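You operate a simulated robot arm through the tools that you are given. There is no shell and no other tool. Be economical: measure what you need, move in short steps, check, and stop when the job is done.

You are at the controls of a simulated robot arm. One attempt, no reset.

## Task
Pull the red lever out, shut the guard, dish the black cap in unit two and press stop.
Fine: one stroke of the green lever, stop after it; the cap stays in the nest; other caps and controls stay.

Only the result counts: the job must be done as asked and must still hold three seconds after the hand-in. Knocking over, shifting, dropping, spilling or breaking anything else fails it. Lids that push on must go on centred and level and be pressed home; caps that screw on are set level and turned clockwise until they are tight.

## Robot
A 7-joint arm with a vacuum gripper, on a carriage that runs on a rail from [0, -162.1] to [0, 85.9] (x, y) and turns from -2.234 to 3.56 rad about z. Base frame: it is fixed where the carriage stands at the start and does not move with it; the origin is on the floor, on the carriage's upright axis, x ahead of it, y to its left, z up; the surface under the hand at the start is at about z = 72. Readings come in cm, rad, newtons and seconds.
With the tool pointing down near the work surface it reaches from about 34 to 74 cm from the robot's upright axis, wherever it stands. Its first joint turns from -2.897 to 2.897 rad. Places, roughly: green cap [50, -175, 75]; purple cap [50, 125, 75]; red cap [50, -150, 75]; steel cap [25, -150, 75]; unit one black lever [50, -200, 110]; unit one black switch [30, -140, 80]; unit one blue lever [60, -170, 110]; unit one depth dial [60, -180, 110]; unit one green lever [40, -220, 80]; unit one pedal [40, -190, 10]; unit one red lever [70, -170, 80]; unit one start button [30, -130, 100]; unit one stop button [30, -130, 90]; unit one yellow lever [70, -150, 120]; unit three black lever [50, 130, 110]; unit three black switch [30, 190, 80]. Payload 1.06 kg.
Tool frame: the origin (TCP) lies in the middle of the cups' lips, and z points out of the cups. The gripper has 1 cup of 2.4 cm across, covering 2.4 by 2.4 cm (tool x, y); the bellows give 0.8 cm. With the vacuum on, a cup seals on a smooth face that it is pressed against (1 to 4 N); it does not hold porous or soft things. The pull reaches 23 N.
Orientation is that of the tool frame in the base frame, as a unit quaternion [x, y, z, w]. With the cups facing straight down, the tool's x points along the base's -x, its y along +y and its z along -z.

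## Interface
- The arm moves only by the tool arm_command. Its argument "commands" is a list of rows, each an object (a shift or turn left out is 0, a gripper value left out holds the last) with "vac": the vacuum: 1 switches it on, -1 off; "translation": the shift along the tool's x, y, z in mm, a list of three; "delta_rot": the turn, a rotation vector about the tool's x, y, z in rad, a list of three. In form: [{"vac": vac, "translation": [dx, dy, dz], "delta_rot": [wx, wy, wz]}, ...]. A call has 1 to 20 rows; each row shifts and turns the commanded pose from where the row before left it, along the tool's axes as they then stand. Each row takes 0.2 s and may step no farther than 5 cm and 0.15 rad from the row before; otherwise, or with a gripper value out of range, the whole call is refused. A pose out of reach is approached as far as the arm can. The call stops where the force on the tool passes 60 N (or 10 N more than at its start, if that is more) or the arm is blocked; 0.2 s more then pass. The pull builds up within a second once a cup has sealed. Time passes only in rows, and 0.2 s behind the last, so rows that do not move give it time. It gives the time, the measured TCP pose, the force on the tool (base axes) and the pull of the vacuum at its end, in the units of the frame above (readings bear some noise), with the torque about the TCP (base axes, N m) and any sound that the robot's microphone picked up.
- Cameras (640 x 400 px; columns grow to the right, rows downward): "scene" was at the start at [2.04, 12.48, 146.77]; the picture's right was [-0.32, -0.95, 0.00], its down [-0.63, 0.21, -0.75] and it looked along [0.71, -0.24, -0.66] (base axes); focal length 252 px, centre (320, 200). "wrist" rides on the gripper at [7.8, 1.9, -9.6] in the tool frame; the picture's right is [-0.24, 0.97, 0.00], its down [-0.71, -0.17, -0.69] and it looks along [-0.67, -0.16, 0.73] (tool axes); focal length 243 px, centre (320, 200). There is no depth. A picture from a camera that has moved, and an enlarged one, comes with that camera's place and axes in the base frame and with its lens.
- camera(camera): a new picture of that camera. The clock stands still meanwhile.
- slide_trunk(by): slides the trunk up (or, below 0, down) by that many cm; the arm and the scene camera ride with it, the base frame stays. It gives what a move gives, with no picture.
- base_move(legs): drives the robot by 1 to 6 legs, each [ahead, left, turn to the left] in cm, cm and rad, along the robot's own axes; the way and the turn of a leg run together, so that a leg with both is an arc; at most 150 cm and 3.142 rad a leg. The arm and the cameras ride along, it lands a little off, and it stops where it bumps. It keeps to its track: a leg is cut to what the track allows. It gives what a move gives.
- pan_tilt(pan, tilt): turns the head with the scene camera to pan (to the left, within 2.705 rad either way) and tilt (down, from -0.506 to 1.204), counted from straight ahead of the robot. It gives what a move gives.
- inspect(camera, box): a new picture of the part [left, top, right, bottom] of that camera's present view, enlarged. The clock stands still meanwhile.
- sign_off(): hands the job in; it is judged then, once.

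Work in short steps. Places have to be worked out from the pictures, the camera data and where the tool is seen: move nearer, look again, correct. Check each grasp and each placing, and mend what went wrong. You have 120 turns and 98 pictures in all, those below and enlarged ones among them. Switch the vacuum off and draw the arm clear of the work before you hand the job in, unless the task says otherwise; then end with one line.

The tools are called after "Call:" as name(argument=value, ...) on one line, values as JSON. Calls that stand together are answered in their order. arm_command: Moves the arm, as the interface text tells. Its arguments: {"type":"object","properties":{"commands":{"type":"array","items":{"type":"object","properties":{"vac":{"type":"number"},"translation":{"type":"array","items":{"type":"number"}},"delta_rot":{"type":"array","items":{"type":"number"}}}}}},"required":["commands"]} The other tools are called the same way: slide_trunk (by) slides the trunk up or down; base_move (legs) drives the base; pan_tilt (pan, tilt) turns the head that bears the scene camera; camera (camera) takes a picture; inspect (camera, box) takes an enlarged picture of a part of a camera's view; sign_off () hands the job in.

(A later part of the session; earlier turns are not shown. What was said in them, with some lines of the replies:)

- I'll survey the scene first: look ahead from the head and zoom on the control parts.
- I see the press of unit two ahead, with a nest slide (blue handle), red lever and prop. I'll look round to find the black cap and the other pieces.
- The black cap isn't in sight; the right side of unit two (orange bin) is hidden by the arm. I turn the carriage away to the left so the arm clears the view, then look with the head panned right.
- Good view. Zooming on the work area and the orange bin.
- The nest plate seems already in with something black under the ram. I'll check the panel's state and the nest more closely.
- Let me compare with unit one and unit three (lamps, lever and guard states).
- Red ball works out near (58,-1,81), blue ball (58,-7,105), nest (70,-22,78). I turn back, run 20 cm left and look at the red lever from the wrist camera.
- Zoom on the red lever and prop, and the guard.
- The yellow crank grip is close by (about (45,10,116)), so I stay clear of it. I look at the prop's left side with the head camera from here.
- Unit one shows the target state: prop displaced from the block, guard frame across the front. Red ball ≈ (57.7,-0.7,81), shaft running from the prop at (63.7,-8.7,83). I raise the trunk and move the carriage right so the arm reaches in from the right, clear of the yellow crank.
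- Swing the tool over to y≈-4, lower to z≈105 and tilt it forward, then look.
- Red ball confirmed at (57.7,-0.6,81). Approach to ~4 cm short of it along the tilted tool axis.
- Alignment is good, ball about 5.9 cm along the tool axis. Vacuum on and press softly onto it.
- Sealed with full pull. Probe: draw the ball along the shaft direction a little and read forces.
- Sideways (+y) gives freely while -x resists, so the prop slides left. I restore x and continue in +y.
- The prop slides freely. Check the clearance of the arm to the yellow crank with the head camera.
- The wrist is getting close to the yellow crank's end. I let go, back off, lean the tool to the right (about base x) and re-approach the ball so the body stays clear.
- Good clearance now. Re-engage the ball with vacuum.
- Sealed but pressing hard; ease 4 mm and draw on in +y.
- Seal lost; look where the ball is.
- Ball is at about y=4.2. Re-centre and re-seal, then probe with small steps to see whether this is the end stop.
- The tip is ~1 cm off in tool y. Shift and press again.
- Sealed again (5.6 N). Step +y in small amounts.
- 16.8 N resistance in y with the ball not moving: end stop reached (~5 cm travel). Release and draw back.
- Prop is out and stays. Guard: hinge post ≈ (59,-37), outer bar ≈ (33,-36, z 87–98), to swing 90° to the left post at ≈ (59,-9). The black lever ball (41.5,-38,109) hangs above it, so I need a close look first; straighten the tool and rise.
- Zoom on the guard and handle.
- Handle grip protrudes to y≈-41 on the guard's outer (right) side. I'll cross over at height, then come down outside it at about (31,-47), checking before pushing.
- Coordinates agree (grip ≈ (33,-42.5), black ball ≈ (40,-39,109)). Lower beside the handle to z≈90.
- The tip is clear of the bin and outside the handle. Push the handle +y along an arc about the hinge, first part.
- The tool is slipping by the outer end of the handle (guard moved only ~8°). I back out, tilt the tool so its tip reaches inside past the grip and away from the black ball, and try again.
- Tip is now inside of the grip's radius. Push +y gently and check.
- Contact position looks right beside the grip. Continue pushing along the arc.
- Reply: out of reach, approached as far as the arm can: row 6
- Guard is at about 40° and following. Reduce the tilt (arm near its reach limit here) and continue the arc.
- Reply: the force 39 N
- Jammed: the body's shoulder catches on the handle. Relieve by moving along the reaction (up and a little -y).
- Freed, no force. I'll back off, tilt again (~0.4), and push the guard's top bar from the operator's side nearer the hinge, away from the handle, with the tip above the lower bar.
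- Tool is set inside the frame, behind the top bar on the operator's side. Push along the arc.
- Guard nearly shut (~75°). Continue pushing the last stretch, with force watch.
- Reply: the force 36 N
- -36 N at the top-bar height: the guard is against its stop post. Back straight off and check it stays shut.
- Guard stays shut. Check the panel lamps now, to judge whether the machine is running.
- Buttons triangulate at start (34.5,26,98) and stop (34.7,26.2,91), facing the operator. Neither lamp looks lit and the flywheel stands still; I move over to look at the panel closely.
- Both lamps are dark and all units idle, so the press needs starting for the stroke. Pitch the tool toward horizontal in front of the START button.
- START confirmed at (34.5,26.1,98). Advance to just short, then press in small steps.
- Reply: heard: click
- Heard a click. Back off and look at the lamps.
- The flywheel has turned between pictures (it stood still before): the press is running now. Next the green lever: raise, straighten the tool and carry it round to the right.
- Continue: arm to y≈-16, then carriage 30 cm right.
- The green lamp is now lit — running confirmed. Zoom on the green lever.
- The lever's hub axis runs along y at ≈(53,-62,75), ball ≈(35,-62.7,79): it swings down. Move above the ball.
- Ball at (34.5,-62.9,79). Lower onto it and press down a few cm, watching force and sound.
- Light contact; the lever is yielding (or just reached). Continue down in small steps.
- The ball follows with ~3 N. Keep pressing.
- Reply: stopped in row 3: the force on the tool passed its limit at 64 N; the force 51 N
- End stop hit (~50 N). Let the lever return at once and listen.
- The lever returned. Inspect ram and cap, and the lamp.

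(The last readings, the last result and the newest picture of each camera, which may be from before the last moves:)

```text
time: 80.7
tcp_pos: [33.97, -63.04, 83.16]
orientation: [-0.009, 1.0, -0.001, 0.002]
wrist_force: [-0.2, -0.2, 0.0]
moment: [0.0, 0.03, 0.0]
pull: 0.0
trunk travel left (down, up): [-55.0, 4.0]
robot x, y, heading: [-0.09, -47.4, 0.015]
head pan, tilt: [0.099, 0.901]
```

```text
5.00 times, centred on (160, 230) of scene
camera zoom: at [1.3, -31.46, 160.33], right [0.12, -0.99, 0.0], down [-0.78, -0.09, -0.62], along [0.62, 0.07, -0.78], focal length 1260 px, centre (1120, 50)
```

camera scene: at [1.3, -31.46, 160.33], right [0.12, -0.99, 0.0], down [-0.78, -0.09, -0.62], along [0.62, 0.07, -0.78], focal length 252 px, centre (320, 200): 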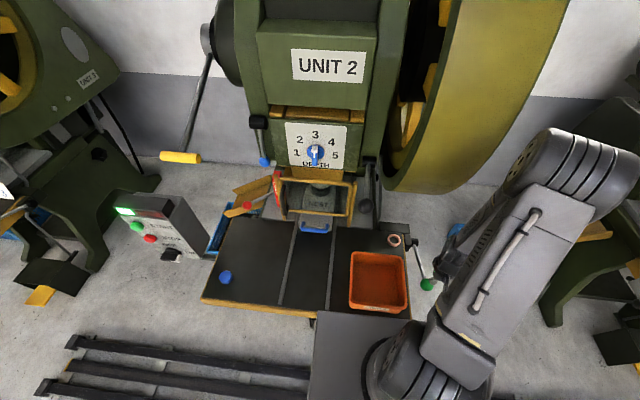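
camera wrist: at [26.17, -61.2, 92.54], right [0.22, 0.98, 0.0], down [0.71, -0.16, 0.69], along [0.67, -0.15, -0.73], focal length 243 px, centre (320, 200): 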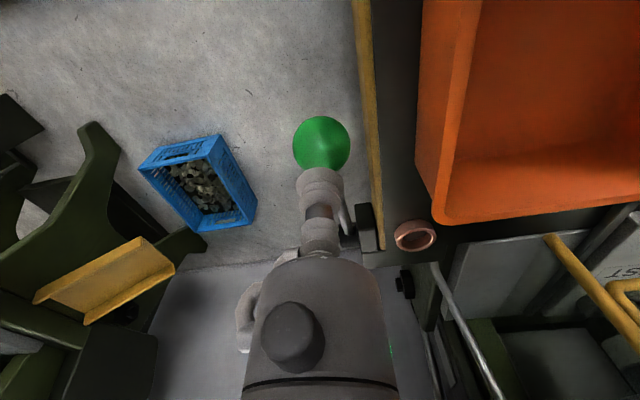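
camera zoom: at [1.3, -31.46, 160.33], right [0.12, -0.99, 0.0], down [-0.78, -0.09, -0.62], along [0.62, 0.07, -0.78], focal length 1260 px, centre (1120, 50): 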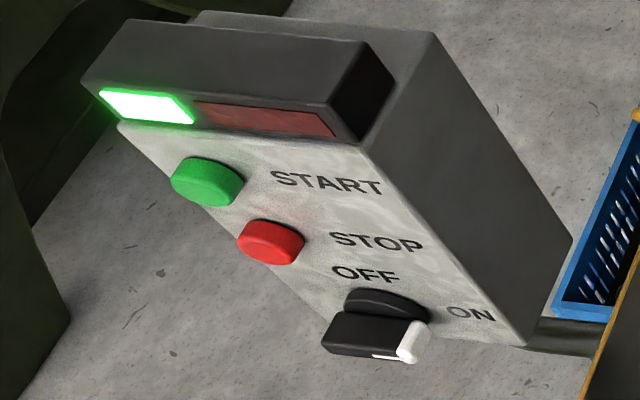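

Machine running, ram up. I need a low view of the cap to verify the stroke; it's on the way to the stop button. Rise and move back left.

Call:
arm_command(commands=[{"translation": [0, 0, -45]}, {"translation": [0, 0, -45]}, {"translation": [0, 0, -45]}, {"translation": [0, 0, -45]}, {"translation": [0, 0, -45]}, {"translation": [0, 0, -45]}, {"translation": [0, 0, -45]}, {"translation": [0, 0, -45]}, {"translation": [0, 0, -45]}, {"translation": [-8, 45, 0]}, {"translation": [-8, 45, 0]}, {"translation": [-8, 45, 0]}, {"translation": [-8, 45, 0]}])

Call:
base_move(legs=[[0, 30, 0]])

Call:
arm_command(commands=[{"translation": [0, 0, 45]}, {"translation": [0, 0, 45]}, {"translation": [0, 0, 45]}, {"translation": [0, 0, 45]}, {"translation": [0, 0, 45]}, {"translation": [0, 0, 45]}, {"delta_rot": [0, -0.14, 0]}, {"delta_rot": [0, -0.14, 0]}, {"delta_rot": [0, -0.14, 0]}, {"translation": [-22, 10, 10]}, {"translation": [-22, 10, 10]}])

Call:
camera(camera="wrist")

```text
time: 83.5
tcp_pos: [37.0, -44.67, 123.35]
orientation: [-0.009, 1.0, 0.0, 0.002]
wrist_force: [0.1, 0.2, 0.6]
moment: [0.0, 0.03, 0.0]
pull: 0.1
trunk travel left (down, up): [-55.0, 4.0]
robot x, y, heading: [-0.08, -47.66, 0.021]
head pan, tilt: [0.099, 0.901]
```

```text
time: 85.6
tcp_pos: [36.78, -14.53, 123.5]
orientation: [-0.013, 1.0, -0.001, 0.002]
wrist_force: [0.5, 1.0, 0.6]
moment: [-0.02, -0.01, 0.0]
pull: 0.1
trunk travel left (down, up): [-55.0, 4.0]
robot x, y, heading: [0.56, -17.89, 0.025]
head pan, tilt: [0.099, 0.901]
```

```text
time: 88.0
tcp_pos: [45.35, -11.99, 96.45]
orientation: [-0.014, 0.977, 0.003, 0.21]
wrist_force: [-0.2, 0.6, 0.1]
moment: [-0.03, 0.0, -0.01]
pull: 0.0
out of reach, approached as far as the arm can: row 8, 9
trunk travel left (down, up): [-55.0, 4.0]
robot x, y, heading: [-0.16, -17.58, 0.028]
head pan, tilt: [0.099, 0.901]
```

```text
17 pictures are left
camera wrist: at [34.34, -10.31, 101.89], right [0.19, 0.98, 0.1], down [0.37, -0.16, 0.92], along [0.91, -0.14, -0.39], focal length 243 px, centre (320, 200)
```

wrist: 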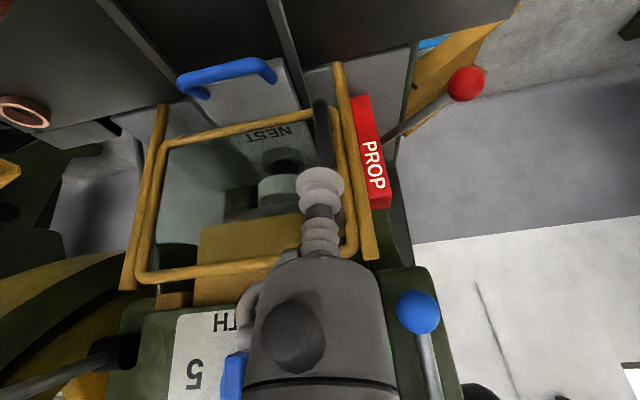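

Call:
inspect(camera="wrist", box=[220, 120, 320, 210])

```text
4.44 times, centred on (270, 165) of wrist
camera zoom: at [34.34, -10.31, 101.89], right [0.19, 0.98, 0.1], down [0.37, -0.16, 0.92], along [0.91, -0.14, -0.39], focal length 1078 px, centre (542, 356)
```

zoom: 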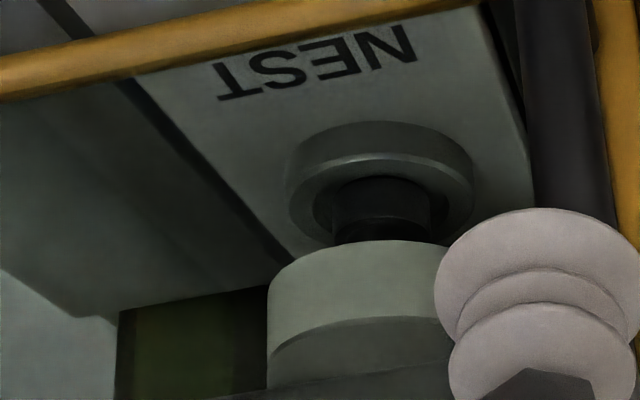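

View too steep; go to the right and lower to look under the ram.

Call:
arm_command(commands=[{"translation": [10, -40, 0]}, {"translation": [0, -40, 0]}, {"translation": [0, -40, 0]}, {"translation": [0, -40, 0]}, {"translation": [20, 0, 38]}, {"translation": [20, 0, 38]}, {"translation": [20, 0, 38]}])

Call:
inspect(camera="wrist", box=[320, 80, 480, 220])

```text
time: 89.6
tcp_pos: [43.87, -28.04, 83.21]
orientation: [-0.013, 0.978, 0.002, 0.21]
wrist_force: [0.6, -0.1, -1.0]
moment: [-0.02, -0.02, 0.01]
pull: 0.1
trunk travel left (down, up): [-55.0, 4.0]
robot x, y, heading: [0.23, -17.71, 0.021]
head pan, tilt: [0.099, 0.901]
```

```text
2.86 times, centred on (400, 150) of wrist
camera zoom: at [32.83, -26.38, 88.5], right [0.19, 0.98, 0.09], down [0.37, -0.16, 0.92], along [0.91, -0.14, -0.39], focal length 693 px, centre (91, 343)
```

zoom: 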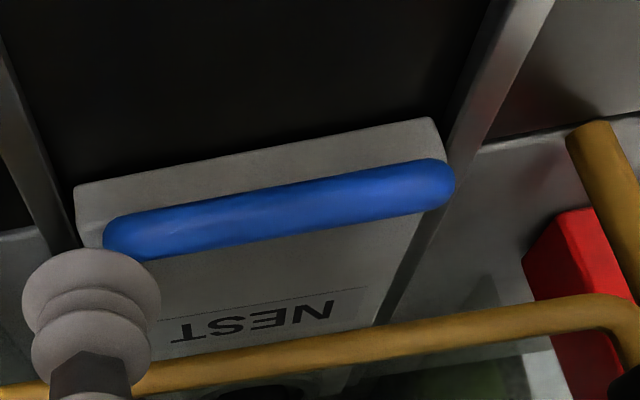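

Call:
inspect(camera="wrist", box=[335, 200, 435, 280])

```text
5.00 times, centred on (385, 240) of wrist
camera zoom: at [32.83, -26.38, 88.5], right [0.19, 0.98, 0.09], down [0.37, -0.16, 0.92], along [0.91, -0.14, -0.39], focal length 1213 px, centre (-5, 0)
```

zoom: 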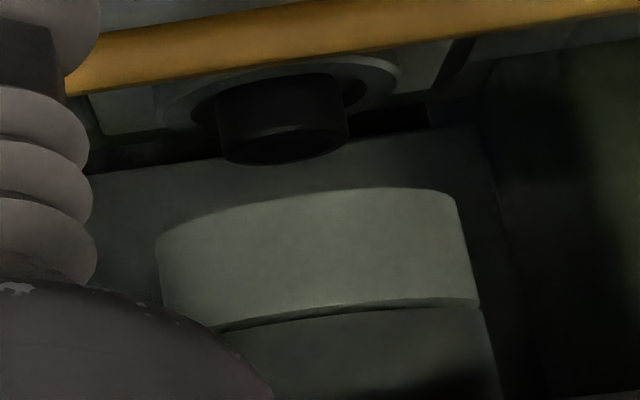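

Call:
inspect(camera="wrist", box=[365, 208, 415, 238])

```text
12.80 times, centred on (390, 223) of wrist
camera zoom: at [32.83, -26.38, 88.5], right [0.19, 0.98, 0.09], down [0.37, -0.16, 0.92], along [0.91, -0.14, -0.39], focal length 3106 px, centre (-576, -94)
```

zoom: 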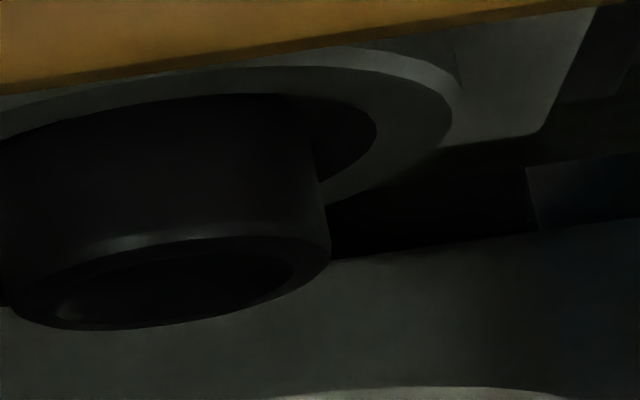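

The cap now has a rim with a recessed top — dished (the untouched caps are flat pucks). Now go to the STOP button by the same route.

Call:
arm_command(commands=[{"translation": [0, 0, -45]}, {"translation": [0, 0, -45]}, {"translation": [0, 0, -45]}, {"translation": [0, 0, -45]}, {"delta_rot": [0, 0.14, 0]}, {"delta_rot": [0, 0.14, 0]}, {"delta_rot": [0, 0.14, 0]}, {"translation": [0, 0, -45]}, {"translation": [0, 0, -45]}, {"translation": [0, 0, -45]}, {"translation": [0, 0, -45]}, {"translation": [0, 0, -45]}, {"translation": [0, 45, 0]}, {"translation": [0, 45, 0]}, {"translation": [0, 45, 0]}, {"translation": [0, 45, 0]}, {"translation": [0, 45, 0]}])

Call:
arm_command(commands=[{"translation": [16, 44, 0]}, {"translation": [16, 44, 0]}, {"translation": [16, 44, 0]}, {"translation": [16, 44, 0]}, {"translation": [16, 44, 0]}, {"translation": [16, 44, 0]}, {"translation": [16, 44, 0]}, {"delta_rot": [0, -0.1375, 0]}, {"delta_rot": [0, -0.1375, 0]}, {"delta_rot": [0, -0.1375, 0]}, {"delta_rot": [0, -0.1375, 0]}, {"delta_rot": [0, -0.1375, 0]}, {"delta_rot": [0, -0.1375, 0]}, {"delta_rot": [0, -0.1375, 0]}, {"delta_rot": [0, -0.1375, 0]}])

```text
time: 93.2
tcp_pos: [37.15, -6.38, 122.19]
orientation: [-0.014, 1.0, -0.001, 0.0]
wrist_force: [-0.1, 0.9, 0.6]
moment: [0.02, -0.01, 0.0]
pull: 0.1
out of reach, approached as far as the arm can: row 4
trunk travel left (down, up): [-55.0, 4.0]
robot x, y, heading: [-0.02, -17.68, 0.026]
head pan, tilt: [0.099, 0.901]
```

```text
time: 96.4
tcp_pos: [25.21, 24.14, 122.22]
orientation: [-0.011, 0.851, 0.006, 0.525]
wrist_force: [0.1, 0.4, 0.2]
moment: [0.03, -0.01, -0.02]
pull: 0.1
trunk travel left (down, up): [-55.0, 4.0]
robot x, y, heading: [0.14, -17.51, 0.026]
head pan, tilt: [0.099, 0.901]
```

Lower to in front of STOP.

Call:
arm_command(commands=[{"translation": [39.3, 3.3, 21]}, {"translation": [39.3, 3.3, 21]}, {"translation": [39.3, 3.3, 21]}, {"translation": [39.3, 3.3, 21]}, {"translation": [39.3, 3.3, 21]}, {"translation": [39.3, 3.3, 21]}])

Call:
camera(camera="wrist")

```text
time: 97.8
tcp_pos: [25.89, 26.24, 95.47]
orientation: [-0.011, 0.851, 0.006, 0.525]
wrist_force: [-0.3, 0.2, 0.3]
moment: [0.02, -0.02, -0.01]
pull: 0.2
trunk travel left (down, up): [-55.0, 4.0]
robot x, y, heading: [0.17, -17.47, 0.026]
head pan, tilt: [0.099, 0.901]
```

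```text
12 pictures are left
camera wrist: at [13.82, 27.82, 92.63], right [0.08, 0.97, 0.21], down [-0.29, -0.18, 0.94], along [0.95, -0.14, 0.27], focal length 243 px, centre (320, 200)
```

wrist: 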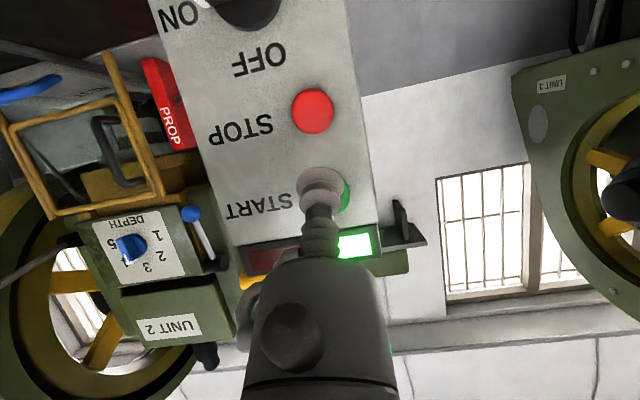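

STOP at (34.7,25.7,91). Press it.

Call:
arm_command(commands=[{"translation": [0, -4, 43]}, {"translation": [0, 0, 40]}, {"translation": [0, 0, 8]}, {"translation": [0, 0, 4]}, {"translation": [0, 0, 3]}])

```text
time: 99.0
tcp_pos: [34.42, 26.08, 91.19]
orientation: [-0.012, 0.851, 0.007, 0.525]
wrist_force: [-5.7, 2.2, 2.0]
moment: [-0.05, -0.06, -0.05]
pull: 0.1
trunk travel left (down, up): [-55.0, 4.0]
robot x, y, heading: [-0.19, -17.47, 0.026]
head pan, tilt: [0.099, 0.901]
heard: click
```

Click heard. Back off and check the lamp.

Call:
arm_command(commands=[{"translation": [0, 0, -10]}, {"translation": [0, 0, -45]}, {"translation": [0, 0, -45]}, {}, {}])

Call:
camera(camera="wrist")

```text
time: 100.2
tcp_pos: [25.64, 25.9, 95.48]
orientation: [-0.012, 0.851, 0.006, 0.525]
wrist_force: [-0.3, 0.2, 0.0]
moment: [-0.01, 0.02, -0.01]
pull: 0.0
trunk travel left (down, up): [-55.0, 4.0]
robot x, y, heading: [0.3, -17.71, 0.026]
head pan, tilt: [0.099, 0.901]
```

```text
11 pictures are left
camera wrist: at [13.63, 27.45, 92.83], right [0.08, 0.97, 0.21], down [-0.29, -0.18, 0.94], along [0.95, -0.14, 0.27], focal length 243 px, centre (320, 200)
```

wrist: 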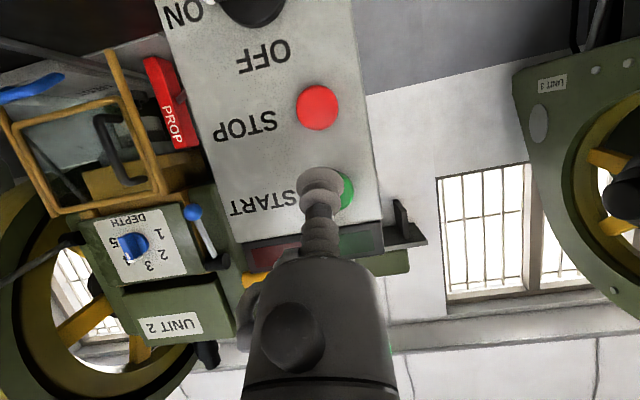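

Lamp is off: stopped. Draw the arm clear and take a last look.

Call:
arm_command(commands=[{"vac": -1, "translation": [-40, 0, -20.4]}, {"translation": [-40, 0, -20.4]}, {"translation": [-40, 0, -20.4]}, {"translation": [-40, 0, -20.4]}, {"translation": [-40, 0, -20.4]}, {"translation": [-40, 0, -20.4]}, {}, {}, {}])

Call:
pan_tilt(pan=0.0, tilt=0.85)

Call:
camera(camera="scene")

```text
time: 102.2
tcp_pos: [25.35, 25.93, 122.28]
orientation: [-0.012, 0.851, 0.007, 0.525]
wrist_force: [0.3, -0.3, -0.2]
moment: [-0.01, 0.03, 0.01]
pull: 0.0
trunk travel left (down, up): [-55.0, 4.0]
robot x, y, heading: [0.02, -17.28, 0.025]
head pan, tilt: [0.099, 0.901]
```

```text
time: 102.8
tcp_pos: [25.53, 25.99, 122.3]
orientation: [-0.011, 0.851, 0.005, 0.524]
wrist_force: [-0.2, -0.7, -0.3]
moment: [0.02, 0.01, 0.0]
pull: 0.1
trunk travel left (down, up): [-55.0, 4.0]
robot x, y, heading: [0.02, -17.44, 0.022]
head pan, tilt: [0.0, 0.85]
```

```text
10 pictures are left
camera scene: at [1.49, -2.34, 160.72], right [0.03, -1.0, 0.0], down [-0.75, -0.02, -0.66], along [0.66, 0.02, -0.75], focal length 252 px, centre (320, 200)
```

scene: 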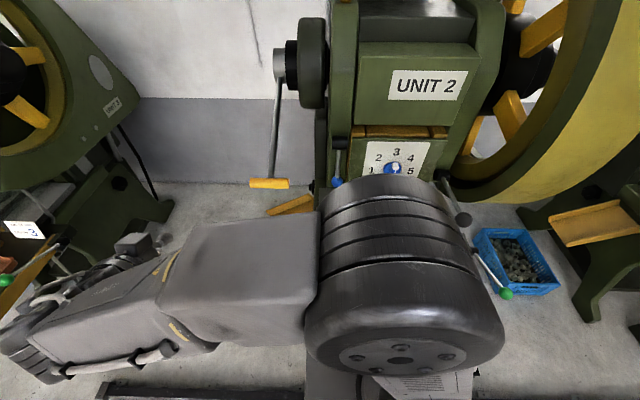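

All controls look in place, the machine is stopped and the vacuum is off; hand in.

Call:
sign_off()

```text
The job is handed in.
```

I handed the job in with unit two stopped: the red lever is pulled out to its stop, the guard is shut, and the black cap is dished with one green-lever stroke and still in the nest. I pressed start before the stroke because the press wasn't running, then stop after it; the green lamp went out. I judged the cap dished from a close-up showing a recessed top.
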